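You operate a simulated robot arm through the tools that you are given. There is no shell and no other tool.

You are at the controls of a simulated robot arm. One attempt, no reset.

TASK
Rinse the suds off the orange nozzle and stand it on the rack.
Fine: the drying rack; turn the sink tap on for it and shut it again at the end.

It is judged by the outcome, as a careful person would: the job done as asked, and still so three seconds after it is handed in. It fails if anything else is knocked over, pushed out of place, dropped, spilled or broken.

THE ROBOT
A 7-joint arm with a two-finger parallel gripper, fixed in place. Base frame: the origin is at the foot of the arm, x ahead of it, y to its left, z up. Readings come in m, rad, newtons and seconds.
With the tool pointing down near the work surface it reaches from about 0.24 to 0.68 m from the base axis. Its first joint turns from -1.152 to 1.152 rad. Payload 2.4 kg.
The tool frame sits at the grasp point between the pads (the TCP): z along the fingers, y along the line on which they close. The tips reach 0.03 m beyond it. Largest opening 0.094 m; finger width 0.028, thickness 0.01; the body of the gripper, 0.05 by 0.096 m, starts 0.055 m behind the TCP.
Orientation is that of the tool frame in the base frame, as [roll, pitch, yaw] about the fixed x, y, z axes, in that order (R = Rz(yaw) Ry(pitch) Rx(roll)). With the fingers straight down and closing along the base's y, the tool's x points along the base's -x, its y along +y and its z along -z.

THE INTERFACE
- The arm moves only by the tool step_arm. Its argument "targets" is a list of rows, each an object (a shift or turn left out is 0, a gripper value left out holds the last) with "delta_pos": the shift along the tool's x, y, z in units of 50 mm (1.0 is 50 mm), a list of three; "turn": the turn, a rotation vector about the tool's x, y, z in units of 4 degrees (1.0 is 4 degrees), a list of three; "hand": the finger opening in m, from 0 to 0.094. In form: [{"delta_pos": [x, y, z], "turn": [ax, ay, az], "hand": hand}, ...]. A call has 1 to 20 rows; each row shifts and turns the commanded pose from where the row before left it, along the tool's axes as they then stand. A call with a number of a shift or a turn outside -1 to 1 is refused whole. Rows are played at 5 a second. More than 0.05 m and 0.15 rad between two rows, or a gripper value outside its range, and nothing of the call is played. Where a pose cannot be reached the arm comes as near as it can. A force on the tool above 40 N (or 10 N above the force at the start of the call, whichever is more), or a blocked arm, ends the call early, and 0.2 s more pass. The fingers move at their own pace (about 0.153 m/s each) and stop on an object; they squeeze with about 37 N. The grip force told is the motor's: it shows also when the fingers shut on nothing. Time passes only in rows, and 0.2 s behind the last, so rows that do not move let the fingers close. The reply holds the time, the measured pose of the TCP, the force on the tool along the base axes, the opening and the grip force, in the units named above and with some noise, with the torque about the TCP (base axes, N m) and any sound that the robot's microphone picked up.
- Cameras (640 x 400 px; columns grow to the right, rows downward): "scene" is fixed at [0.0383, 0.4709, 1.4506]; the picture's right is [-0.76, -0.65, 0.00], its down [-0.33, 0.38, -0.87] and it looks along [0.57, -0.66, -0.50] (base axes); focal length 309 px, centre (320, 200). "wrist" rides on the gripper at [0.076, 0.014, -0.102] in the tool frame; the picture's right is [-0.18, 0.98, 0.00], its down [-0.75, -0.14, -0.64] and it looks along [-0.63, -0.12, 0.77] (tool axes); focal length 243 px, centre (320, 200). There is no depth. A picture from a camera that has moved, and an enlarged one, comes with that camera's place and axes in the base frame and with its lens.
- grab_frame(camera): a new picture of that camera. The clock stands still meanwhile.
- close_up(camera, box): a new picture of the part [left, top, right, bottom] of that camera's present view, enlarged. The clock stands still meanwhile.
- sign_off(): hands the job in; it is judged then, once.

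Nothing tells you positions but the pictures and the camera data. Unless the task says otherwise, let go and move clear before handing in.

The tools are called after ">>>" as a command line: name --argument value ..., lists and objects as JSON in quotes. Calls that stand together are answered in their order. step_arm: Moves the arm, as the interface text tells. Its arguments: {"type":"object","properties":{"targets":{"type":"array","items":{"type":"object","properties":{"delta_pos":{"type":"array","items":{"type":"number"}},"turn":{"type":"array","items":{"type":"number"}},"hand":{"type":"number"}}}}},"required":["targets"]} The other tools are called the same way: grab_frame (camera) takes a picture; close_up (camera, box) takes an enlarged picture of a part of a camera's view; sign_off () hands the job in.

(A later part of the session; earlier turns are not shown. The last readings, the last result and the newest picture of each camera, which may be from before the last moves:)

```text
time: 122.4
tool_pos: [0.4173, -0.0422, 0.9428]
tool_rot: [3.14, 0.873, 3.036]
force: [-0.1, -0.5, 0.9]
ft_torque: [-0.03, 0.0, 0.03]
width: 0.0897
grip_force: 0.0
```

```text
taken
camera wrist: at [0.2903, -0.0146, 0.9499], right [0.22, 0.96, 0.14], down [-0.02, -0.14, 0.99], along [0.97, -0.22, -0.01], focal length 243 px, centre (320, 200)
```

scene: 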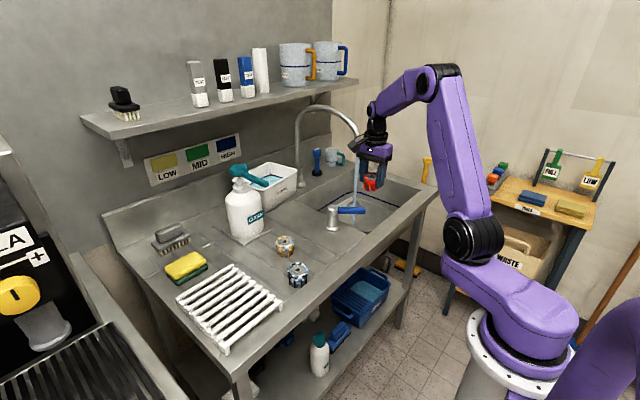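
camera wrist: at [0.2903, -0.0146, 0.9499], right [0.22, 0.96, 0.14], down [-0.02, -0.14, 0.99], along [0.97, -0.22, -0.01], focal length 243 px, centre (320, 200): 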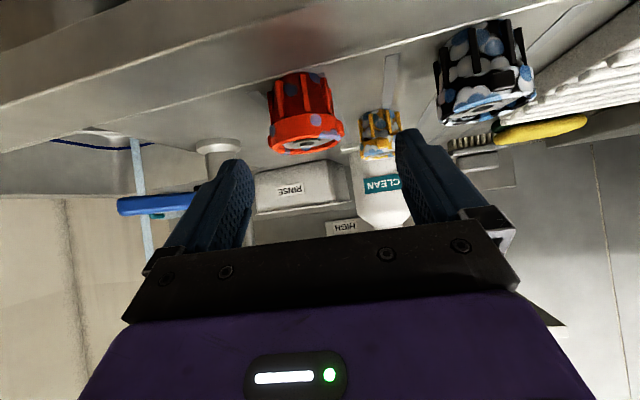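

>>> step_arm --targets '[{"delta_pos": [0.2, -0.266, 0]}, {"delta_pos": [0, 0, 0.4]}, {"turn": [0, 0, 0]}]'

>>> grab_frame --camera "wrist"

>>> close_up --camera "scene" --box '[290, 220, 370, 290]'

```text
time: 123.2
tool_pos: [0.4233, -0.057, 0.9215]
tool_rot: [-3.141, 0.873, 3.036]
force: [0.0, 0.1, 0.5]
ft_torque: [-0.02, 0.02, -0.01]
width: 0.09
grip_force: 0.0
```

```text
taken
camera wrist: at [0.2973, -0.0287, 0.9286], right [0.22, 0.96, 0.14], down [-0.02, -0.14, 0.99], along [0.97, -0.22, -0.01], focal length 243 px, centre (320, 200)
```

wrist: 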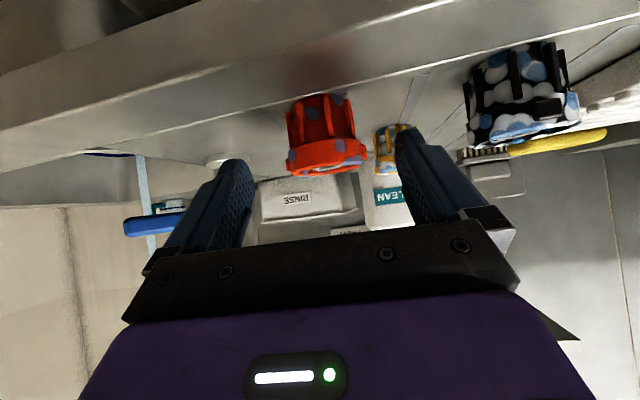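

```text
5.71 times, centred on (330, 255) of scene
camera zoom: at [0.0383, 0.4709, 1.4506], right [-0.76, -0.65, 0.0], down [-0.33, 0.38, -0.87], along [0.57, -0.66, -0.5], focal length 1764 px, centre (263, -114)
```

zoom: 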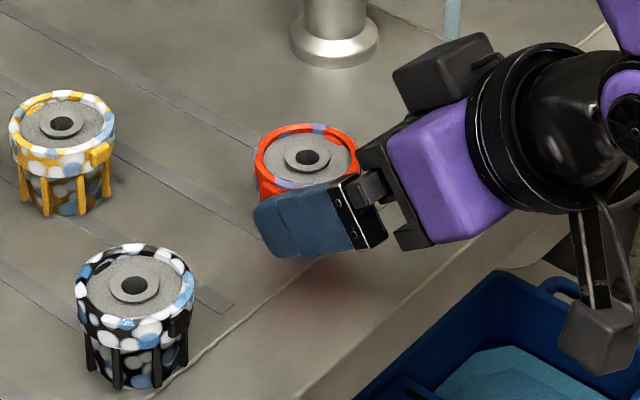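

Aligned. Advancing the last 3 cm around the nozzle and closing.

>>> step_arm --targets '[{"delta_pos": [0, 0, 0.35]}, {"delta_pos": [0, 0, 0.29]}, {"turn": [0, 0, 0]}]'

>>> close_up --camera "scene" --box '[290, 220, 370, 290]'

>>> grab_frame --camera "wrist"

```text
time: 124.0
tool_pos: [0.4475, -0.0585, 0.9018]
tool_rot: [-3.14, 0.873, 3.038]
force: [-0.7, 0.3, -0.8]
ft_torque: [-0.01, 0.02, 0.0]
width: 0.0901
grip_force: 0.1
```

```text
5.71 times, centred on (330, 255) of scene
camera zoom: at [0.0383, 0.4709, 1.4506], right [-0.76, -0.65, 0.0], down [-0.33, 0.38, -0.87], along [0.57, -0.66, -0.5], focal length 1764 px, centre (263, -114)
```

zoom: 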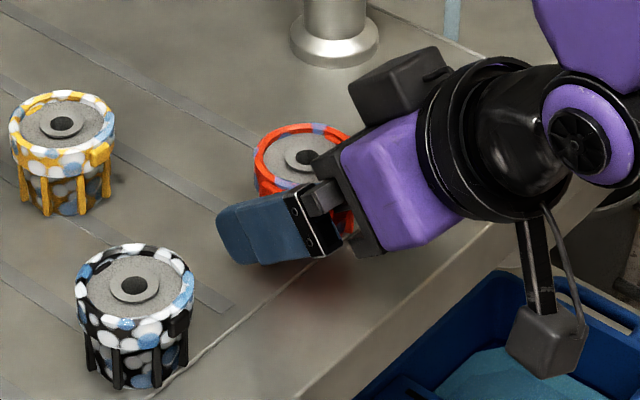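

```text
taken
camera wrist: at [0.3223, -0.0298, 0.9093], right [0.22, 0.96, 0.14], down [-0.02, -0.14, 0.99], along [0.97, -0.22, -0.01], focal length 243 px, centre (320, 200)
```

wrist: 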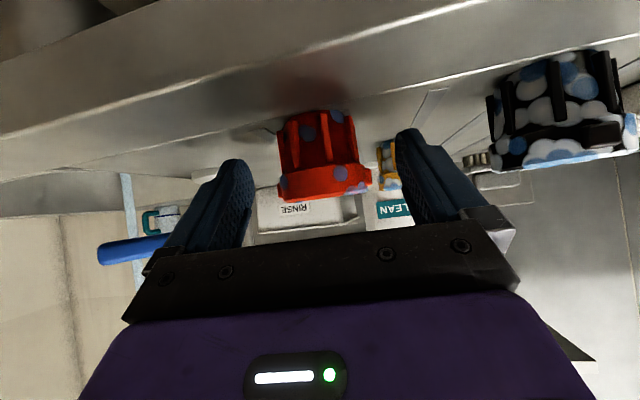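

>>> step_arm --targets '[{"hand": 0.07}, {"hand": 0.055}, {"hand": 0.04}, {"hand": 0.03}, {"hand": 0.03}, {"hand": 0.03}]'

>>> close_up --camera "scene" --box '[290, 220, 370, 290]'

>>> close_up --camera "wrist" --box '[230, 85, 410, 245]'

```text
time: 125.4
tool_pos: [0.4484, -0.0587, 0.9025]
tool_rot: [-3.14, 0.873, 3.037]
force: [0.3, -0.4, 0.4]
ft_torque: [0.0, -0.01, 0.01]
width: 0.05
grip_force: 37.3
```

```text
5.71 times, centred on (330, 255) of scene
camera zoom: at [0.0383, 0.4709, 1.4506], right [-0.76, -0.65, 0.0], down [-0.33, 0.38, -0.87], along [0.57, -0.66, -0.5], focal length 1764 px, centre (263, -114)
```

zoom: 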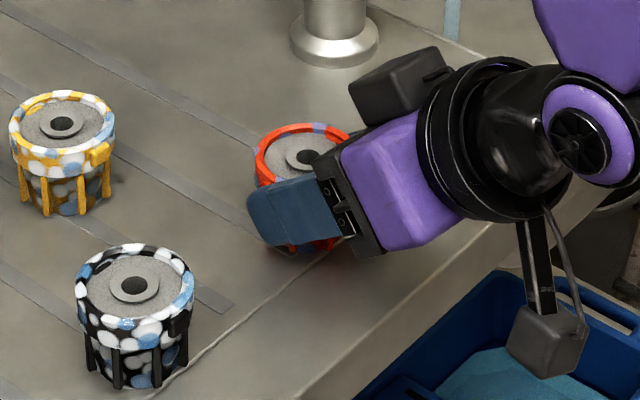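

```text
2.50 times, centred on (320, 165) of wrist
camera zoom: at [0.3222, -0.0298, 0.9094], right [0.22, 0.96, 0.14], down [-0.02, -0.14, 0.99], along [0.97, -0.22, -0.01], focal length 606 px, centre (320, 288)
```

zoom: 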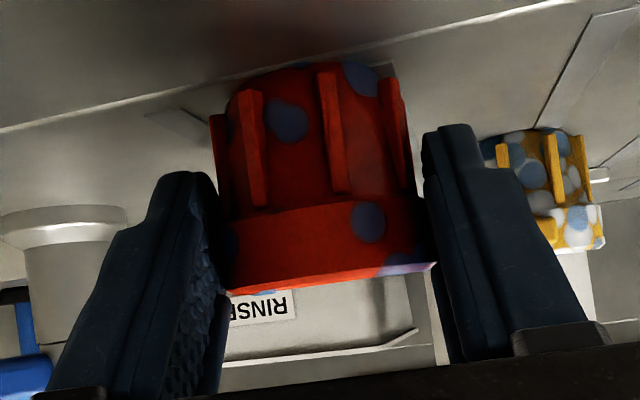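

Firm slanted grip (width 0.050). Lifting, carrying it back in front of the stream and turning toward it.

>>> step_arm --targets '[{"delta_pos": [-0.3, 0, -0.25]}, {"delta_pos": [-0.613, 0, -0.514]}, {"delta_pos": [-0.613, 0, -0.514]}, {"delta_pos": [-0.35, 0, -0.3]}, {"delta_pos": [-0.228, -0.863, 0.085]}, {"delta_pos": [-0.228, -0.863, 0.085]}, {"delta_pos": [-0.228, -0.863, 0.085]}, {"delta_pos": [-0.228, -0.863, 0.085]}, {"delta_pos": [-0.228, -0.863, 0.085]}, {"turn": [0.766, 0, 0.643]}, {"turn": [0.766, 0, 0.643]}, {"turn": [0.766, 0, 0.643]}, {"turn": [0.766, 0, 0.643]}, {"turn": [0.766, 0, 0.643]}, {"turn": [0.766, 0, 0.643]}, {"turn": [0.19, 0, 0.16]}, {"turn": [0, 0, 0]}]'

>>> grab_frame --camera "scene"

>>> grab_frame --camera "wrist"

```text
time: 129.0
tool_pos: [0.4762, -0.2787, 1.056]
tool_rot: [-3.141, 0.873, 2.6]
force: [-0.5, 0.1, -0.7]
ft_torque: [0.03, 0.02, 0.03]
width: 0.05
grip_force: 37.4
```

```text
taken
```

scene: 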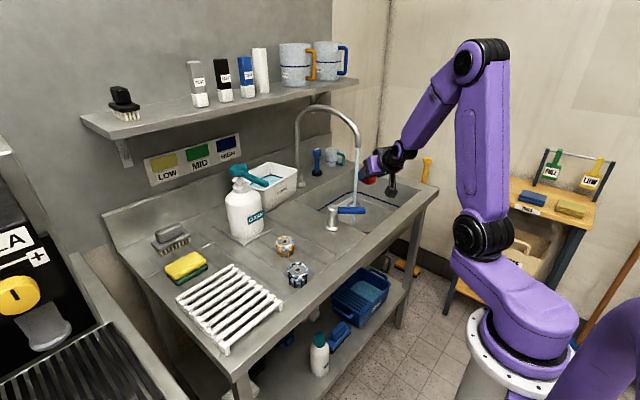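

```text
taken
camera wrist: at [0.3747, -0.1994, 1.0633], right [0.61, 0.78, 0.14], down [-0.08, -0.12, 0.99], along [0.79, -0.61, -0.01], focal length 243 px, centre (320, 200)
```

wrist: 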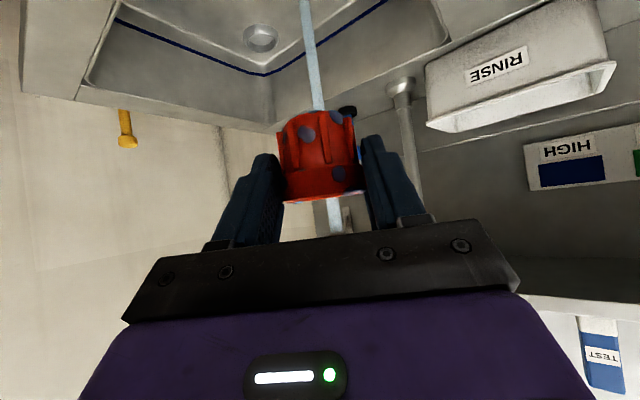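

The nozzle is upright in a slanted grip. First I'll pass it upright under the stream (the sides my fingers hid before are now exposed).

>>> step_arm --targets '[{"delta_pos": [-0.309, -0.033, 0.637]}, {"delta_pos": [-0.309, -0.033, 0.637]}, {"delta_pos": [-0.309, -0.033, 0.637]}, {"turn": [0, 0, 0]}, {"turn": [0, 0, 0]}, {"turn": [0, 0, 0]}, {"turn": [0, 0, 0]}, {"turn": [0, 0, 0]}, {"turn": [0, 0, 0]}, {"turn": [0, 0, 0]}, {"turn": [0, 0, 0]}]'

>>> close_up --camera "wrist" --box '[240, 85, 400, 245]'

>>> close_up --camera "scene" --box '[310, 110, 410, 210]'

```text
time: 131.4
tool_pos: [0.5614, -0.3349, 1.0308]
tool_rot: [3.141, 0.873, 2.601]
force: [-0.1, -0.8, -0.2]
ft_torque: [0.0, -0.01, -0.03]
width: 0.0501
grip_force: 37.4
```

```text
2.50 times, centred on (320, 165) of wrist
camera zoom: at [0.4587, -0.2566, 1.038], right [0.61, 0.78, 0.14], down [-0.08, -0.12, 0.99], along [0.79, -0.61, -0.01], focal length 606 px, centre (320, 288)
```

zoom: 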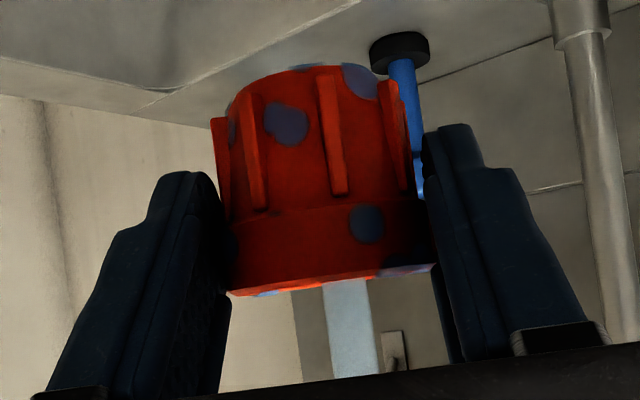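

```text
4.00 times, centred on (360, 160) of scene
camera zoom: at [0.0383, 0.4709, 1.4506], right [-0.76, -0.65, 0.0], down [-0.33, 0.38, -0.87], along [0.57, -0.66, -0.5], focal length 1235 px, centre (160, 360)
```

zoom: 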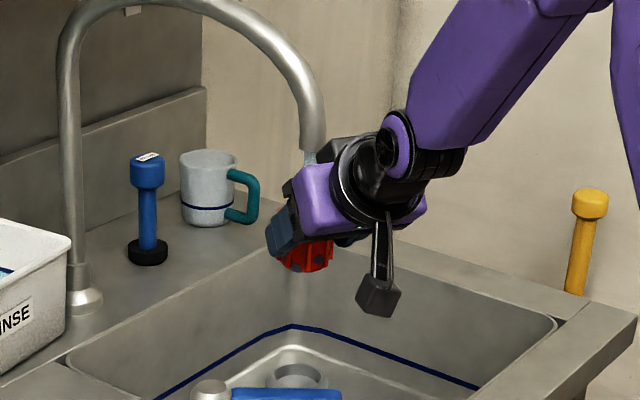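

No change upright. Now tilting to horizontal and rolling over so the open underside faces up into the stream.

>>> step_arm --targets '[{"turn": [0, 0, -1]}, {"turn": [0, 0, -1]}, {"turn": [0, 0, -1]}, {"turn": [0, 0, -1]}, {"turn": [0, 0, -1]}, {"turn": [0, 0, -1]}, {"turn": [0, 0, -1]}, {"turn": [0, 0, -1]}, {"turn": [0, 0, -1]}, {"turn": [0, 0, -1]}, {"turn": [0.643, -0.766, 0]}, {"turn": [0.643, -0.766, 0]}, {"turn": [0.643, -0.766, 0]}, {"turn": [0.643, -0.766, 0]}, {"turn": [0.643, -0.766, 0]}, {"turn": [0.643, -0.766, 0]}, {"turn": [0.643, -0.766, 0]}, {"turn": [0.643, -0.766, 0]}, {"turn": [0.643, -0.766, 0]}, {"turn": [0.643, -0.766, 0]}]'

>>> step_arm --targets '[{"turn": [0, 0, -1]}, {"turn": [0, 0, -1]}, {"turn": [0, 0, -1]}, {"turn": [0, 0, -1]}, {"turn": [0, 0, -1]}, {"turn": [0, 0, -1]}, {"turn": [0, 0, -1]}, {"turn": [0, 0, -1]}, {"turn": [0, 0, -1]}, {"turn": [0, 0, -1]}, {"turn": [0, 0, -1]}, {"turn": [0, 0, -1]}, {"turn": [0, 0, -1]}, {"turn": [0, 0, -1]}, {"turn": [0, 0, -1]}, {"turn": [0, 0, -1]}, {"turn": [0, 0, -1]}]'

>>> close_up --camera "wrist" --box '[240, 85, 400, 245]'

>>> close_up --camera "scene" --box '[310, 110, 410, 210]'

```text
time: 135.6
tool_pos: [0.5634, -0.3349, 1.0309]
tool_rot: [-1.57, 0.872, -2.112]
force: [-0.8, 0.6, -0.6]
ft_torque: [0.01, 0.03, 0.0]
width: 0.05
grip_force: 37.1
```

```text
time: 139.2
tool_pos: [0.5624, -0.3364, 1.0304]
tool_rot: [-1.574, -0.318, -2.111]
force: [0.6, 0.1, 0.8]
ft_torque: [-0.01, 0.03, 0.0]
width: 0.0496
grip_force: 36.9
```

```text
2.50 times, centred on (320, 165) of wrist
camera zoom: at [0.4345, -0.348, 1.0392], right [-0.07, -0.11, -0.99], down [-0.16, 0.98, -0.1], along [0.98, 0.15, -0.08], focal length 606 px, centre (320, 288)
```

zoom: 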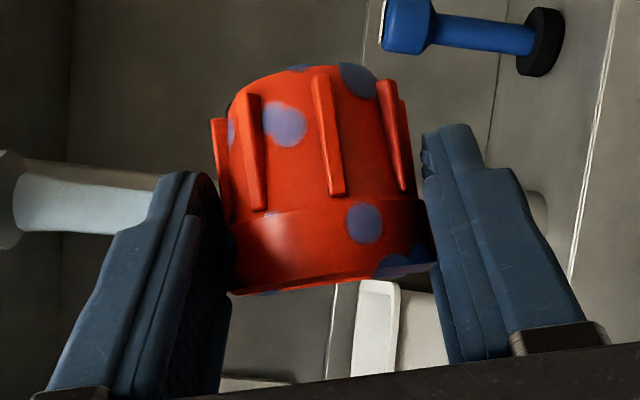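

```text
4.00 times, centred on (360, 160) of scene
camera zoom: at [0.0383, 0.4709, 1.4506], right [-0.76, -0.65, 0.0], down [-0.33, 0.38, -0.87], along [0.57, -0.66, -0.5], focal length 1235 px, centre (160, 360)
```

zoom: 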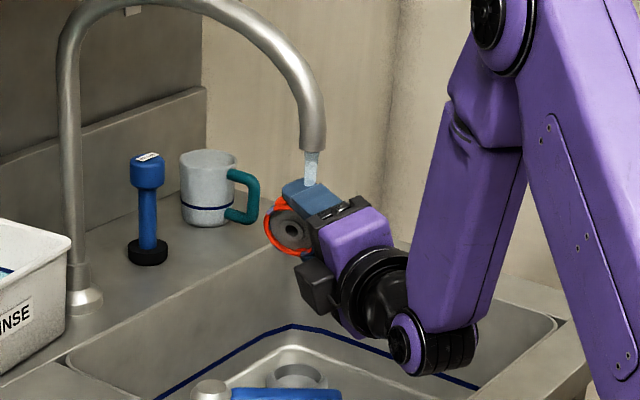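

>>> step_arm --targets '[{"turn": [0, 0, -1]}, {"turn": [0, 0, -1]}, {"turn": [0, 0, -1]}, {"turn": [0, 0, -1]}, {"turn": [0, 0, -1]}, {"turn": [0, 0, -1]}, {"turn": [0, 0, -1]}, {"turn": [0, 0, -1]}, {"turn": [0, 0, -1]}, {"turn": [0, 0, -1]}, {"turn": [0, 0, -1]}, {"turn": [0, 0, -1]}, {"turn": [0, 0, -1]}, {"turn": [0, 0, -1]}, {"turn": [0, 0, -1]}, {"turn": [0, 0, -1]}, {"turn": [0, 0, 0]}, {"turn": [0, 0, 0]}]'

>>> close_up --camera "wrist" --box '[240, 85, 400, 245]'

>>> close_up --camera "scene" --box '[310, 110, 410, 210]'

```text
time: 143.0
tool_pos: [0.562, -0.3363, 1.0297]
tool_rot: [-1.575, -1.43, -2.105]
force: [0.1, 0.7, -0.5]
ft_torque: [-0.01, 0.0, -0.01]
width: 0.05
grip_force: 37.3
```

```text
2.50 times, centred on (320, 165) of wrist
camera zoom: at [0.4622, -0.3033, 1.1029], right [-0.49, -0.81, -0.32], down [-0.42, 0.54, -0.73], along [0.76, -0.22, -0.61], focal length 606 px, centre (320, 288)
```

zoom: 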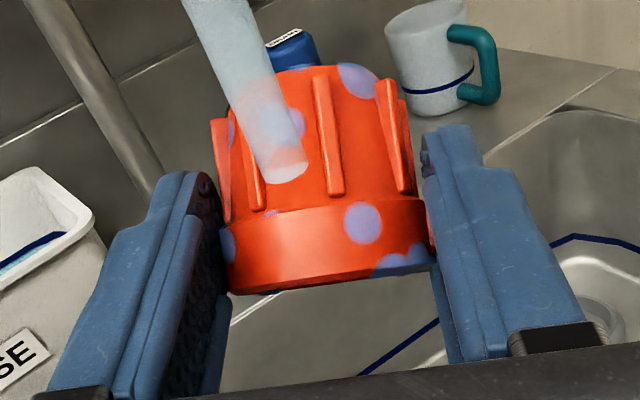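

```text
4.00 times, centred on (360, 160) of scene
camera zoom: at [0.0383, 0.4709, 1.4506], right [-0.76, -0.65, 0.0], down [-0.33, 0.38, -0.87], along [0.57, -0.66, -0.5], focal length 1235 px, centre (160, 360)
```

zoom: 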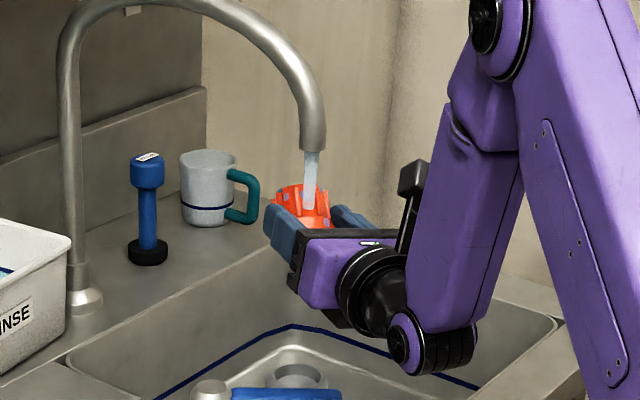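

The nozzle is now mostly upside-down under the stream. Holding and watching.

>>> step_arm --targets '[{"turn": [0, 0, 0]}, {"turn": [0, 0, 0]}, {"turn": [0, 0, 0]}, {"turn": [0, 0, 0]}, {"turn": [0, 0, 0]}, {"turn": [0, 0, 0]}, {"turn": [0, 0, 0]}, {"turn": [0, 0, 0]}, {"turn": [0, 0, 0]}, {"turn": [0, 0, 0]}, {"turn": [0, 0, 0]}]'

>>> close_up --camera "wrist" --box '[240, 85, 400, 245]'

>>> close_up --camera "scene" --box '[340, 140, 380, 180]'

```text
time: 145.4
tool_pos: [0.5633, -0.336, 1.0307]
tool_rot: [-1.577, -1.432, -2.108]
force: [0.0, -0.9, -1.0]
ft_torque: [-0.01, 0.04, 0.0]
width: 0.0497
grip_force: 36.9
```

```text
2.50 times, centred on (320, 165) of wrist
camera zoom: at [0.4621, -0.3033, 1.103], right [-0.49, -0.81, -0.32], down [-0.42, 0.54, -0.73], along [0.76, -0.22, -0.61], focal length 606 px, centre (320, 288)
```

zoom: 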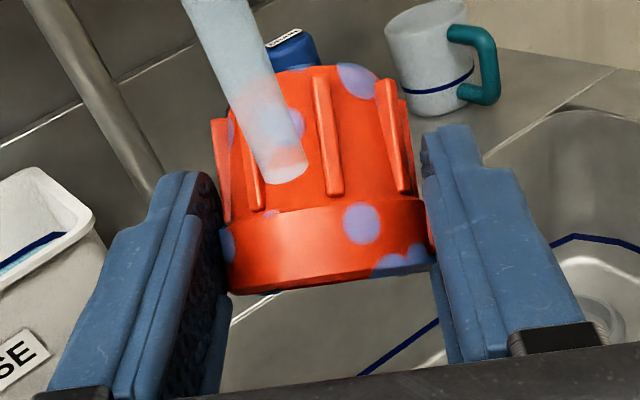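

```text
10.00 times, centred on (360, 160) of scene
camera zoom: at [0.0383, 0.4709, 1.4506], right [-0.76, -0.65, 0.0], down [-0.33, 0.38, -0.87], along [0.57, -0.66, -0.5], focal length 3087 px, centre (-80, 600)
```

zoom: 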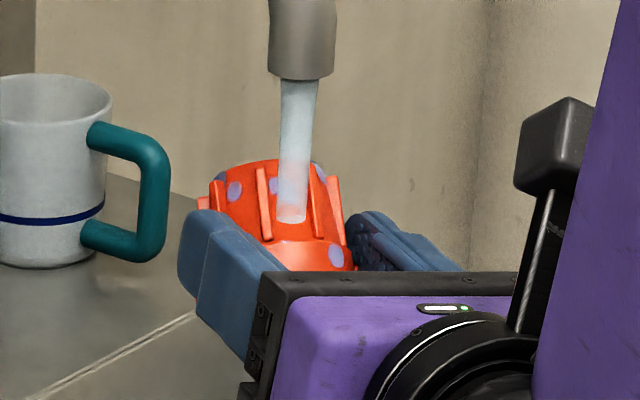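

The stream is only hitting the near side; the underside opening is ~2 cm further out. Drawing back 2 cm so the water falls into the open underside.

>>> step_arm --targets '[{"delta_pos": [0, 0, -0.4]}, {"turn": [0, 0, 0]}, {"turn": [0, 0, 0]}, {"turn": [0, 0, 0]}, {"turn": [0, 0, 0]}, {"turn": [0, 0, 0]}, {"turn": [0, 0, 0]}, {"turn": [0, 0, 0]}]'

>>> close_up --camera "wrist" --box '[240, 85, 400, 245]'

>>> close_up --camera "scene" --box '[340, 140, 380, 180]'

```text
time: 147.2
tool_pos: [0.5453, -0.3249, 1.0289]
tool_rot: [-1.577, -1.432, -2.107]
force: [-0.5, 0.2, -0.4]
ft_torque: [0.0, 0.02, -0.01]
width: 0.0496
grip_force: 36.9
```

```text
2.50 times, centred on (320, 165) of wrist
camera zoom: at [0.4443, -0.2927, 1.103], right [-0.49, -0.81, -0.32], down [-0.42, 0.54, -0.73], along [0.76, -0.22, -0.61], focal length 606 px, centre (320, 288)
```

zoom: 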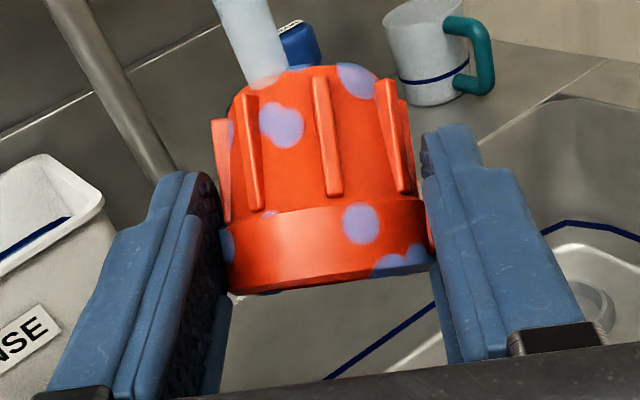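

```text
10.00 times, centred on (360, 160) of scene
camera zoom: at [0.0383, 0.4709, 1.4506], right [-0.76, -0.65, 0.0], down [-0.33, 0.38, -0.87], along [0.57, -0.66, -0.5], focal length 3087 px, centre (-80, 600)
```

zoom: 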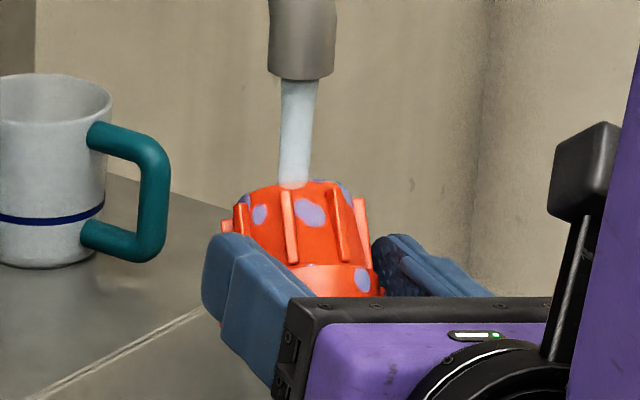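

>>> step_arm --targets '[{"turn": [0, 1, 0]}, {"turn": [0, 1, 0]}, {"turn": [0, 1, 0]}, {"turn": [0, 1, 0]}, {"turn": [0, 0.5, 0], "delta_pos": [0, 0, 0.13]}, {"turn": [0, 0, 0]}, {"turn": [0, 0, 0]}, {"turn": [0, 0, 0]}, {"turn": [0, 0, 0]}, {"turn": [0, 0, 0]}, {"turn": [0, 0, 0]}, {"turn": [0, 0, 0]}]'

>>> close_up --camera "wrist" --box '[240, 85, 400, 245]'

>>> close_up --camera "scene" --box '[340, 140, 380, 180]'

>>> close_up --camera "scene" --box '[310, 110, 410, 210]'

```text
time: 149.8
tool_pos: [0.5506, -0.3289, 1.031]
tool_rot: [-0.428, -1.229, 3.005]
force: [-1.0, 0.1, -1.1]
ft_torque: [0.0, 0.0, 0.03]
width: 0.0494
grip_force: 36.7
```

```text
2.50 times, centred on (320, 165) of wrist
camera zoom: at [0.4364, -0.2826, 1.0694], right [-0.44, -0.84, -0.31], down [-0.19, 0.42, -0.89], along [0.88, -0.33, -0.34], focal length 606 px, centre (320, 288)
```

zoom: 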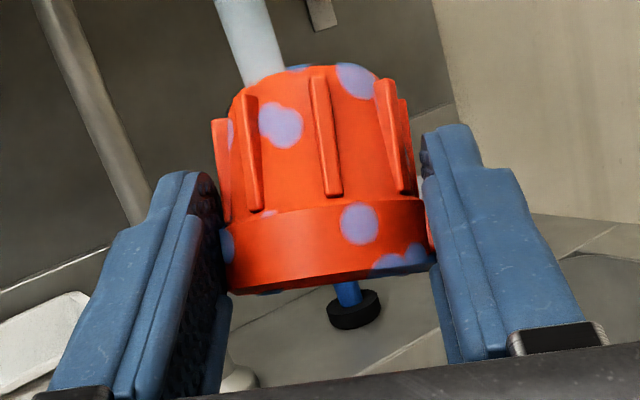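

```text
10.00 times, centred on (360, 160) of scene
camera zoom: at [0.0383, 0.4709, 1.4506], right [-0.76, -0.65, 0.0], down [-0.33, 0.38, -0.87], along [0.57, -0.66, -0.5], focal length 3087 px, centre (-80, 600)
```

zoom: 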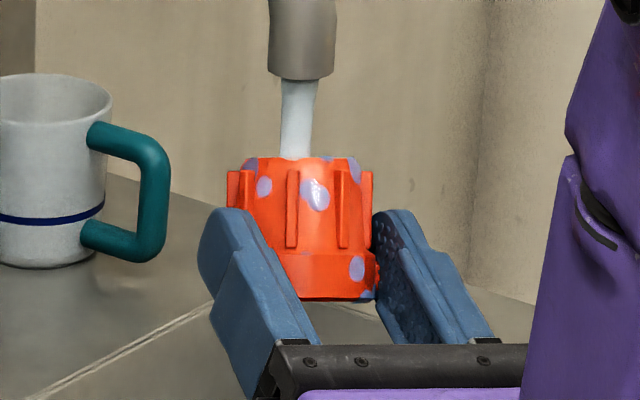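

```text
4.00 times, centred on (360, 160) of scene
camera zoom: at [0.0383, 0.4709, 1.4506], right [-0.76, -0.65, 0.0], down [-0.33, 0.38, -0.87], along [0.57, -0.66, -0.5], focal length 1235 px, centre (160, 360)
```

zoom: 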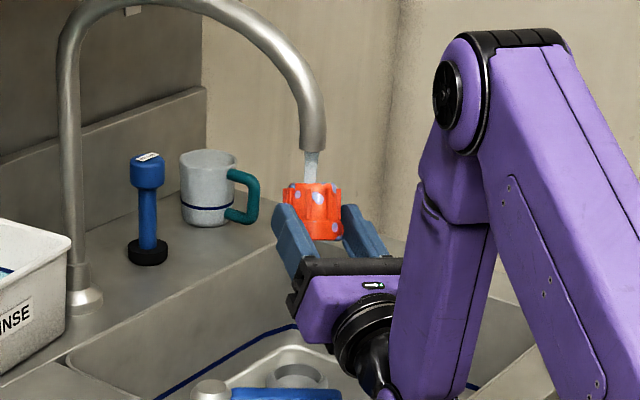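

The nozzle is almost fully inverted with water going in the open underside. Holding three seconds.

>>> step_arm --targets '[{"turn": [0, 0, 0]}, {"turn": [0, 0, 0]}, {"turn": [0, 0, 0]}, {"turn": [0, 0, 0]}, {"turn": [0, 0, 0]}, {"turn": [0, 0, 0]}, {"turn": [0, 0, 0]}, {"turn": [0, 0, 0]}, {"turn": [0, 0, 0]}, {"turn": [0, 0, 0]}, {"turn": [0, 0, 0]}, {"turn": [0, 0, 0]}, {"turn": [0, 0, 0]}, {"turn": [0, 0, 0]}, {"turn": [0, 0, 0]}]'

>>> close_up --camera "wrist" --box '[240, 85, 400, 245]'

>>> close_up --camera "scene" --box '[340, 140, 380, 180]'

```text
time: 153.0
tool_pos: [0.5508, -0.3283, 1.0318]
tool_rot: [-0.427, -1.23, 3.005]
force: [-0.7, 0.5, -0.1]
ft_torque: [0.04, 0.0, -0.01]
width: 0.0495
grip_force: 37.1
```

```text
2.50 times, centred on (320, 165) of wrist
camera zoom: at [0.4364, -0.2826, 1.0694], right [-0.44, -0.84, -0.31], down [-0.19, 0.42, -0.89], along [0.88, -0.33, -0.34], focal length 606 px, centre (320, 288)
```

zoom: 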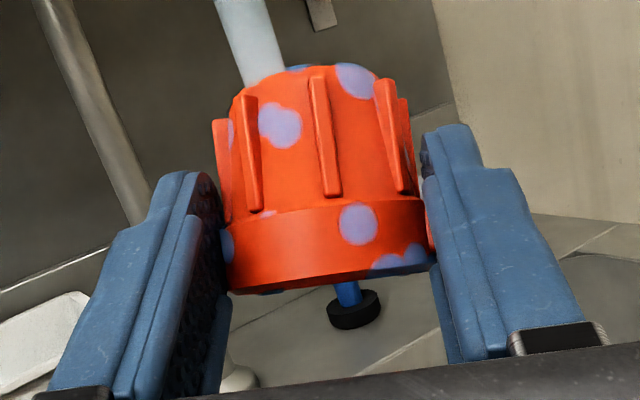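

```text
10.00 times, centred on (360, 160) of scene
camera zoom: at [0.0383, 0.4709, 1.4506], right [-0.76, -0.65, 0.0], down [-0.33, 0.38, -0.87], along [0.57, -0.66, -0.5], focal length 3087 px, centre (-80, 600)
```

zoom: 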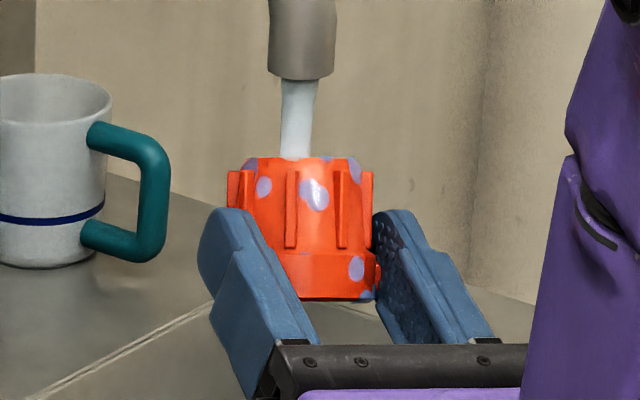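

The blue patches never change whatever side is under the water, while all white suds vanished in seconds – they look like the wet (water) film, same tint as the water itself, which the nozzle also had before. The suds are off, so I'll unwind the pose and take it to the rack, checking all sides on the way.

>>> step_arm --targets '[{"turn": [0, -1, 0]}, {"turn": [0, -1, 0]}, {"turn": [0, -1, 0]}, {"turn": [0, -1, 0]}, {"turn": [0, -0.5, 0]}, {"turn": [0, 0, 1]}, {"turn": [0, 0, 1]}, {"turn": [0, 0, 1]}, {"turn": [0, 0, 1]}, {"turn": [0, 0, 1]}, {"turn": [0, 0, 1]}, {"turn": [0, 0, 1]}, {"turn": [0, 0, 1]}, {"turn": [0, 0, 1]}, {"turn": [0, 0, 1]}, {"turn": [0, 0, 1]}, {"turn": [0, 0, 1]}, {"turn": [0, 0, 1]}, {"turn": [0, 0, 1]}, {"turn": [0, 0, 1]}]'

>>> close_up --camera "wrist" --box '[240, 85, 400, 245]'

>>> close_up --camera "scene" --box '[335, 140, 385, 190]'

```text
time: 157.2
tool_pos: [0.5511, -0.3292, 1.0324]
tool_rot: [-1.57, -0.383, -2.112]
force: [0.3, 0.4, 0.1]
ft_torque: [-0.01, 0.01, 0.02]
width: 0.049
grip_force: 37.1
```

```text
2.50 times, centred on (320, 165) of wrist
camera zoom: at [0.4227, -0.3401, 1.0471], right [-0.1, -0.17, -0.98], down [-0.16, 0.98, -0.15], along [0.98, 0.14, -0.13], focal length 606 px, centre (320, 288)
```

zoom: 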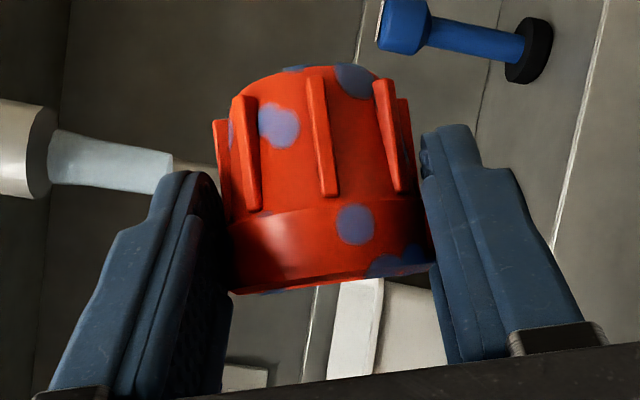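

```text
8.00 times, centred on (360, 165) of scene
camera zoom: at [0.0383, 0.4709, 1.4506], right [-0.76, -0.65, 0.0], down [-0.33, 0.38, -0.87], along [0.57, -0.66, -0.5], focal length 2470 px, centre (0, 480)
```

zoom: 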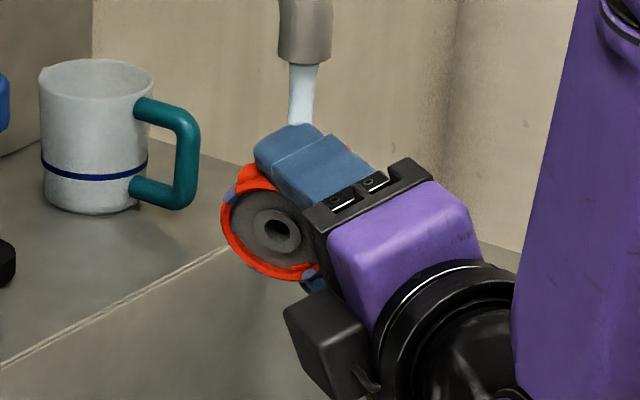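

>>> step_arm --targets '[{"turn": [0, 0, 1]}, {"turn": [0, 0, 1]}, {"turn": [0, 0, 1]}, {"turn": [0, 0, 1]}, {"turn": [0, 0, 1]}, {"turn": [0, 0, 1]}, {"turn": [0, 0, 1]}, {"turn": [0, 0, 1]}, {"turn": [0, 0, 1]}, {"turn": [0, 0, 1]}, {"turn": [0, 0, 1]}, {"turn": [0, 0, 1]}, {"turn": [0, 0, 1]}, {"turn": [0, 0, 1]}, {"turn": [0, 0, 1]}, {"turn": [0, 0, 1]}, {"turn": [0, 0, 1]}, {"turn": [0, 0, 1]}]'

>>> close_up --camera "scene" --box '[335, 140, 385, 190]'

>>> close_up --camera "wrist" --box '[240, 85, 400, 245]'

```text
time: 161.0
tool_pos: [0.5506, -0.3282, 1.0316]
tool_rot: [-1.573, 0.876, -2.114]
force: [-0.4, 0.3, -0.6]
ft_torque: [0.0, 0.0, 0.04]
width: 0.0487
grip_force: 37.0
```

```text
8.00 times, centred on (360, 165) of scene
camera zoom: at [0.0383, 0.4709, 1.4506], right [-0.76, -0.65, 0.0], down [-0.33, 0.38, -0.87], along [0.57, -0.66, -0.5], focal length 2470 px, centre (0, 480)
```

zoom: 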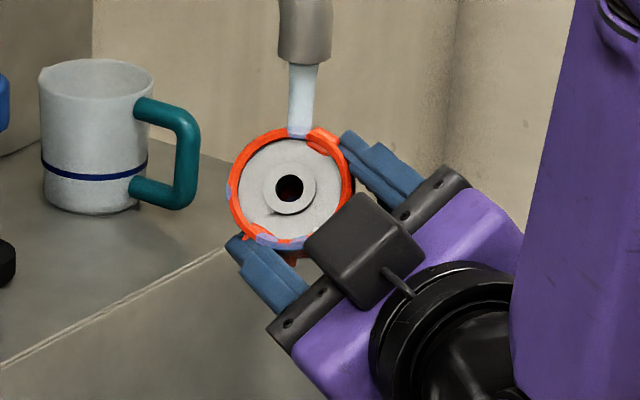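

```text
2.50 times, centred on (320, 165) of wrist
camera zoom: at [0.4426, -0.3071, 0.9636], right [0.45, 0.75, -0.49], down [-0.36, 0.65, 0.67], along [0.82, -0.13, 0.56], focal length 606 px, centre (320, 288)
```

zoom: 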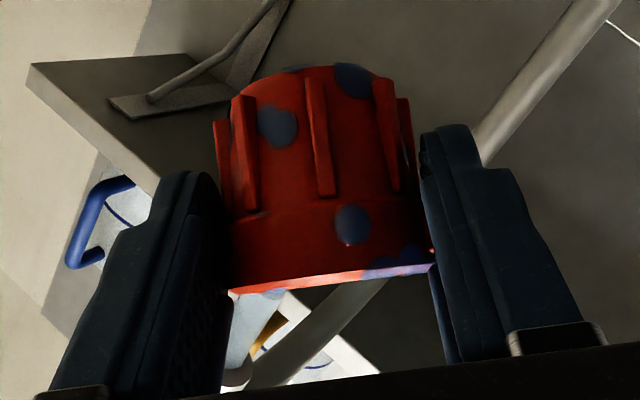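

>>> step_arm --targets '[{"turn": [-0.643, 0.766, 0]}, {"turn": [-0.643, 0.766, 0]}, {"turn": [-0.643, 0.766, 0]}, {"turn": [-0.643, 0.766, 0]}, {"turn": [-0.643, 0.766, 0]}, {"turn": [-0.643, 0.766, 0]}, {"turn": [-0.643, 0.766, 0]}, {"turn": [-0.643, 0.766, 0]}, {"turn": [-0.643, 0.766, 0]}, {"turn": [-0.643, 0.766, 0]}, {"turn": [0, 0, 1]}, {"turn": [0, 0, 1]}, {"turn": [0, 0, 1]}, {"turn": [0, 0, 1]}, {"turn": [0, 0, 1]}, {"turn": [0, 0, 1]}, {"turn": [0, 0, 1]}, {"turn": [0, 0, 1]}, {"turn": [0, 0, 1]}, {"turn": [0, 0, 1]}]'

>>> step_arm --targets '[{"delta_pos": [0.3, 0, -0.7]}, {"delta_pos": [0.3, 0, -0.7]}, {"delta_pos": [0.1, 0, -0.7]}, {"turn": [0, 0, 0]}]'

>>> grab_frame --camera "scene"

>>> grab_frame --camera "wrist"

```text
time: 165.2
tool_pos: [0.5518, -0.3276, 1.0313]
tool_rot: [3.14, 0.873, 2.597]
force: [-0.4, 0.7, -0.5]
ft_torque: [0.01, 0.01, -0.03]
width: 0.0486
grip_force: 37.1
```

```text
time: 166.2
tool_pos: [0.4624, -0.2779, 1.0697]
tool_rot: [-3.141, 0.872, 2.599]
force: [0.6, 0.2, -0.6]
ft_torque: [0.03, 0.01, -0.01]
width: 0.0485
grip_force: 37.8
```

```text
taken
```

scene: 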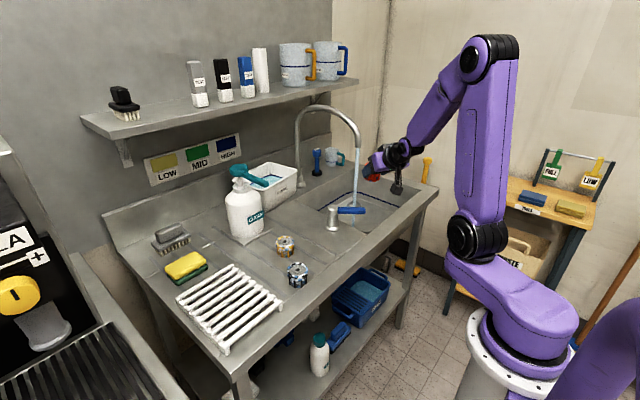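

```text
taken
camera wrist: at [0.3597, -0.1989, 1.0775], right [0.61, 0.78, 0.14], down [-0.08, -0.12, 0.99], along [0.79, -0.61, -0.01], focal length 243 px, centre (320, 200)
```

wrist: 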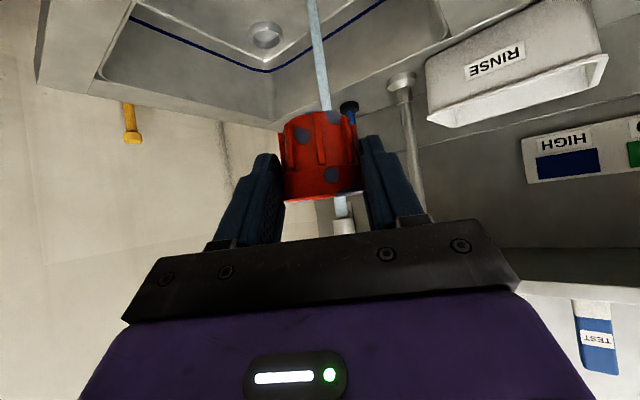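

The nozzle is upright and free of suds on the visible sides. Next I carry it, retracted a little to stay clear of the soap pump, around to the rack.

>>> step_arm --targets '[{"delta_pos": [0.386, 0, -0.46]}, {"delta_pos": [0.386, 0, -0.46]}, {"delta_pos": [0.0226, 0.822, -0.027], "turn": [-0.94, 0, -0.789]}, {"delta_pos": [0.0226, 0.822, -0.027], "turn": [-0.94, 0, -0.789]}, {"delta_pos": [0.0226, 0.822, -0.027], "turn": [-0.94, 0, -0.789]}, {"delta_pos": [0.0226, 0.822, -0.027], "turn": [-0.94, 0, -0.789]}, {"delta_pos": [0.0226, 0.822, -0.027], "turn": [-0.94, 0, -0.789]}, {"turn": [0, 0, 0]}]'

>>> grab_frame --camera "scene"

```text
time: 168.0
tool_pos: [0.4808, -0.0504, 1.0741]
tool_rot: [3.14, 0.873, 3.029]
force: [0.3, -0.1, 0.0]
ft_torque: [0.01, -0.02, -0.01]
width: 0.0484
grip_force: 37.0
```

```text
taken
```

scene: 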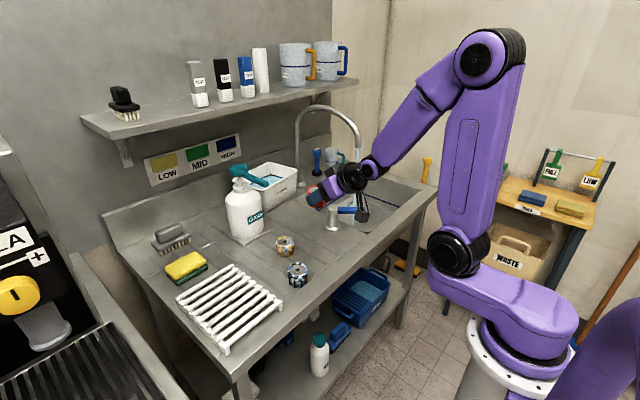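

>>> step_arm --targets '[{"delta_pos": [0.0226, 0.822, -0.027], "turn": [-0.94, 0, -0.789]}, {"delta_pos": [0.0226, 0.822, -0.027], "turn": [-0.94, 0, -0.789]}, {"delta_pos": [0.0226, 0.822, -0.027], "turn": [-0.94, 0, -0.789]}, {"delta_pos": [0.0226, 0.822, -0.027], "turn": [-0.94, 0, -0.789]}, {"delta_pos": [0.0226, 0.822, -0.027], "turn": [-0.94, 0, -0.789]}, {"delta_pos": [0.0226, 0.822, -0.027], "turn": [-0.94, 0, -0.789]}, {"turn": [0, 0, 0]}]'

>>> grab_frame --camera "scene"

>>> grab_frame --camera "wrist"

>>> close_up --camera "scene" --box '[170, 180, 310, 360]'

```text
time: 169.6
tool_pos: [0.443, 0.1926, 1.0701]
tool_rot: [-3.141, 0.871, -2.738]
force: [0.5, -0.7, -0.6]
ft_torque: [-0.02, 0.01, 0.02]
width: 0.0483
grip_force: 37.2
```

```text
taken
```

scene: 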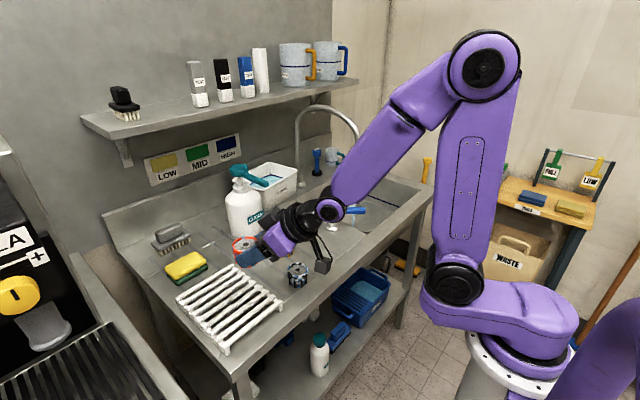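

```text
taken
camera wrist: at [0.3193, 0.1572, 1.0783], right [-0.28, 0.95, 0.14], down [0.05, -0.13, 0.99], along [0.96, 0.28, -0.01], focal length 243 px, centre (320, 200)
```

wrist: 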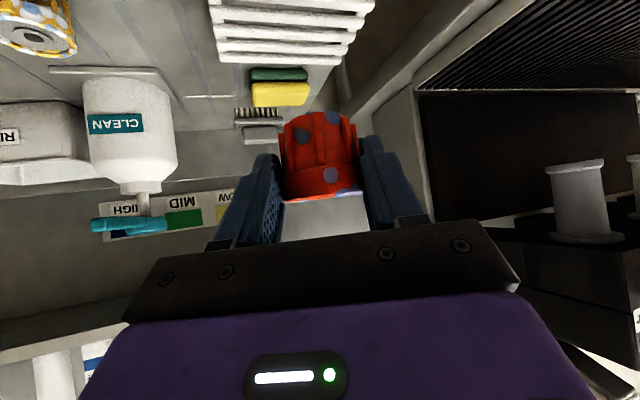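

```text
2.22 times, centred on (240, 270) of scene
camera zoom: at [0.0383, 0.4709, 1.4506], right [-0.76, -0.65, 0.0], down [-0.33, 0.38, -0.87], along [0.57, -0.66, -0.5], focal length 686 px, centre (498, 44)
```

zoom: 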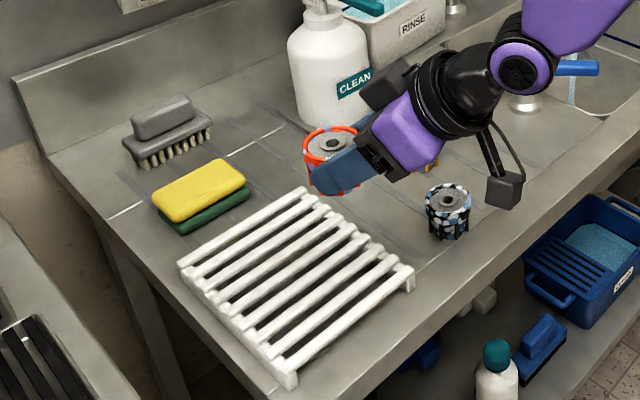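

Now over the rack area. Getting a detailed view of the slats to choose a stable spot.

>>> close_up --camera "scene" --box '[170, 255, 290, 355]'

>>> close_up --camera "wrist" --box '[200, 0, 400, 120]'

```text
4.00 times, centred on (230, 305) of scene
camera zoom: at [0.0383, 0.4709, 1.4506], right [-0.76, -0.65, 0.0], down [-0.33, 0.38, -0.87], along [0.57, -0.66, -0.5], focal length 1235 px, centre (680, -220)
```

zoom: 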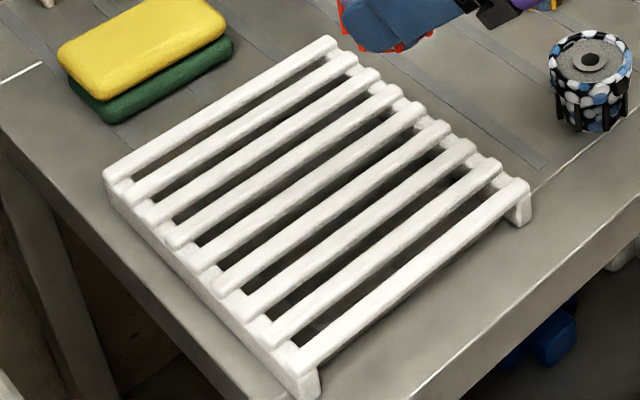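

```text
3.20 times, centred on (300, 60) of wrist
camera zoom: at [0.3193, 0.1572, 1.0783], right [-0.28, 0.95, 0.14], down [0.05, -0.13, 0.99], along [0.96, 0.28, -0.01], focal length 776 px, centre (384, 648)
```

zoom: 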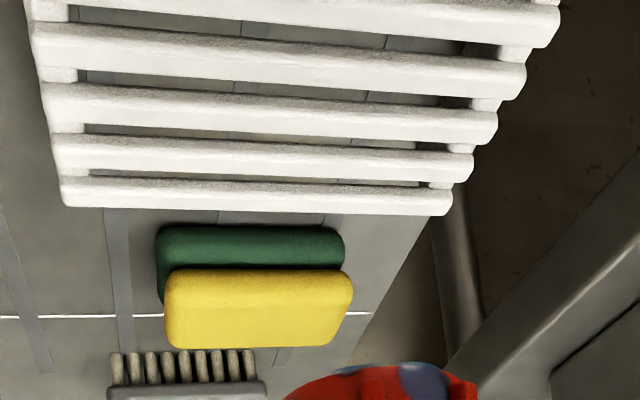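

The rack top is about z≈0.893 with nine slats along y; I'll stand the nozzle at about (0.505,0.222), centred on a slat. Moving down to just above it.

>>> step_arm --targets '[{"delta_pos": [0.326, 0.0145, 0.5845]}, {"delta_pos": [0.326, 0.0145, 0.5845]}, {"delta_pos": [0.326, 0.0145, 0.5845]}, {"delta_pos": [0.326, 0.0145, 0.5845]}, {"turn": [0, 0, 0]}]'

>>> close_up --camera "scene" --box '[170, 235, 310, 355]'

>>> grab_frame --camera "wrist"

```text
time: 170.8
tool_pos: [0.4868, 0.2122, 0.9479]
tool_rot: [-3.14, 0.873, -2.738]
force: [-0.4, 0.0, -1.4]
ft_torque: [-0.02, 0.05, 0.02]
width: 0.0482
grip_force: 37.4
```

```text
3.33 times, centred on (240, 295) of scene
camera zoom: at [0.0383, 0.4709, 1.4506], right [-0.76, -0.65, 0.0], down [-0.33, 0.38, -0.87], along [0.57, -0.66, -0.5], focal length 1029 px, centre (587, -117)
```

zoom: 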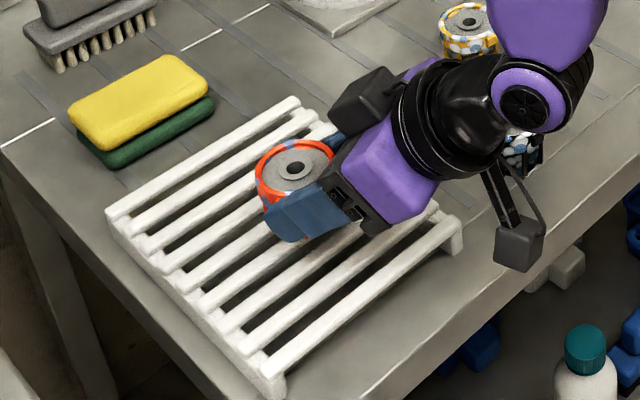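

```text
taken
camera wrist: at [0.3625, 0.1773, 0.9547], right [-0.28, 0.95, 0.14], down [0.05, -0.13, 0.99], along [0.96, 0.28, -0.01], focal length 243 px, centre (320, 200)
```

wrist: 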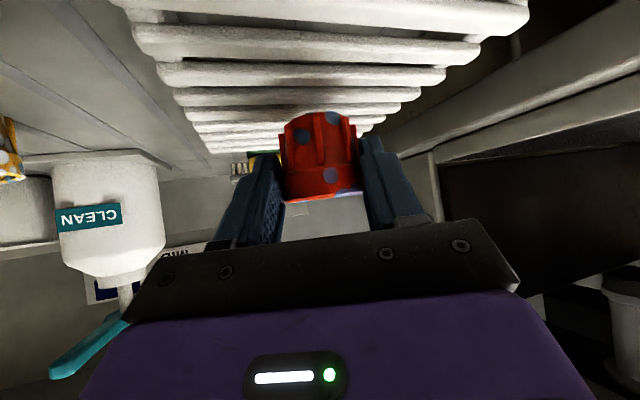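

>>> step_arm --targets '[{"delta_pos": [0.107, 0, 0.09]}, {"delta_pos": [0.107, 0, 0.09]}, {"turn": [0, 0, 0]}]'

>>> close_up --camera "scene" --box '[210, 260, 270, 310]'

```text
time: 171.6
tool_pos: [0.4864, 0.2133, 0.9333]
tool_rot: [3.142, 0.874, -2.741]
force: [0.1, -0.8, -0.3]
ft_torque: [0.0, 0.02, 0.0]
width: 0.0483
grip_force: 37.1
```

```text
8.00 times, centred on (240, 285) of scene
camera zoom: at [0.0383, 0.4709, 1.4506], right [-0.76, -0.65, 0.0], down [-0.33, 0.38, -0.87], along [0.57, -0.66, -0.5], focal length 2470 px, centre (960, -480)
```

zoom: 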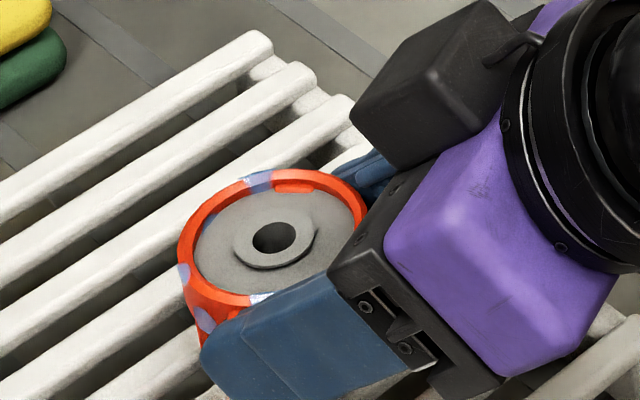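

>>> step_arm --targets '[{"delta_pos": [0.031, 0, 0.026]}, {"turn": [0, 0, 0]}]'

>>> step_arm --targets '[{"delta_pos": [0.031, 0, 0.026]}, {"turn": [0, 0, 0]}]'

```text
time: 172.2
tool_pos: [0.4863, 0.2121, 0.9322]
tool_rot: [-3.138, 0.876, -2.739]
force: [-2.2, -1.2, 10.6]
ft_torque: [-0.12, -0.16, -0.06]
width: 0.0483
grip_force: 36.9
```

```text
time: 172.8
tool_pos: [0.4863, 0.213, 0.9313]
tool_rot: [3.141, 0.881, -2.737]
force: [-3.6, 0.2, 26.3]
ft_torque: [-0.12, -0.27, -0.03]
width: 0.0482
grip_force: 37.2
```

Contact on the rack. Easing the pressure off and opening the fingers gently.

>>> step_arm --targets '[{"delta_pos": [-0.028, 0, -0.023]}, {"turn": [0, 0, 0]}, {"turn": [0, 0, 0], "hand": 0.055}, {"hand": 0.065}, {"hand": 0.08}, {"hand": 0.088}, {"hand": 0.088}]'

>>> close_up --camera "scene" --box '[205, 255, 275, 315]'

>>> grab_frame --camera "wrist"

```text
time: 174.4
tool_pos: [0.4846, 0.2121, 0.9309]
tool_rot: [3.141, 0.873, -2.739]
force: [-1.0, 0.2, -0.3]
ft_torque: [0.02, -0.01, -0.03]
width: 0.088
grip_force: 0.0
```

```text
6.67 times, centred on (240, 285) of scene
camera zoom: at [0.0383, 0.4709, 1.4506], right [-0.76, -0.65, 0.0], down [-0.33, 0.38, -0.87], along [0.57, -0.66, -0.5], focal length 2058 px, centre (853, -367)
```

zoom: 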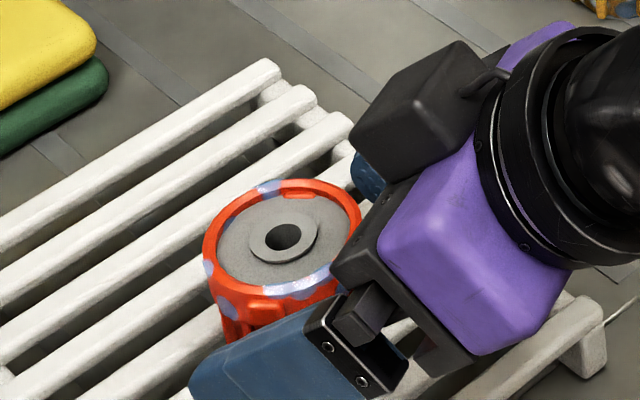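

```text
taken
camera wrist: at [0.3607, 0.1758, 0.938], right [-0.28, 0.95, 0.14], down [0.05, -0.13, 0.99], along [0.96, 0.28, -0.01], focal length 243 px, centre (320, 200)
```

wrist: 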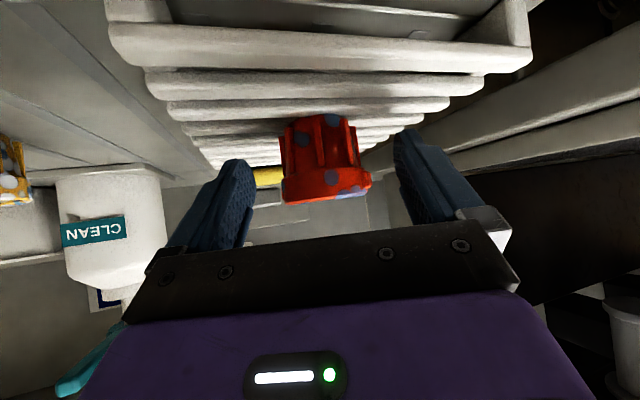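

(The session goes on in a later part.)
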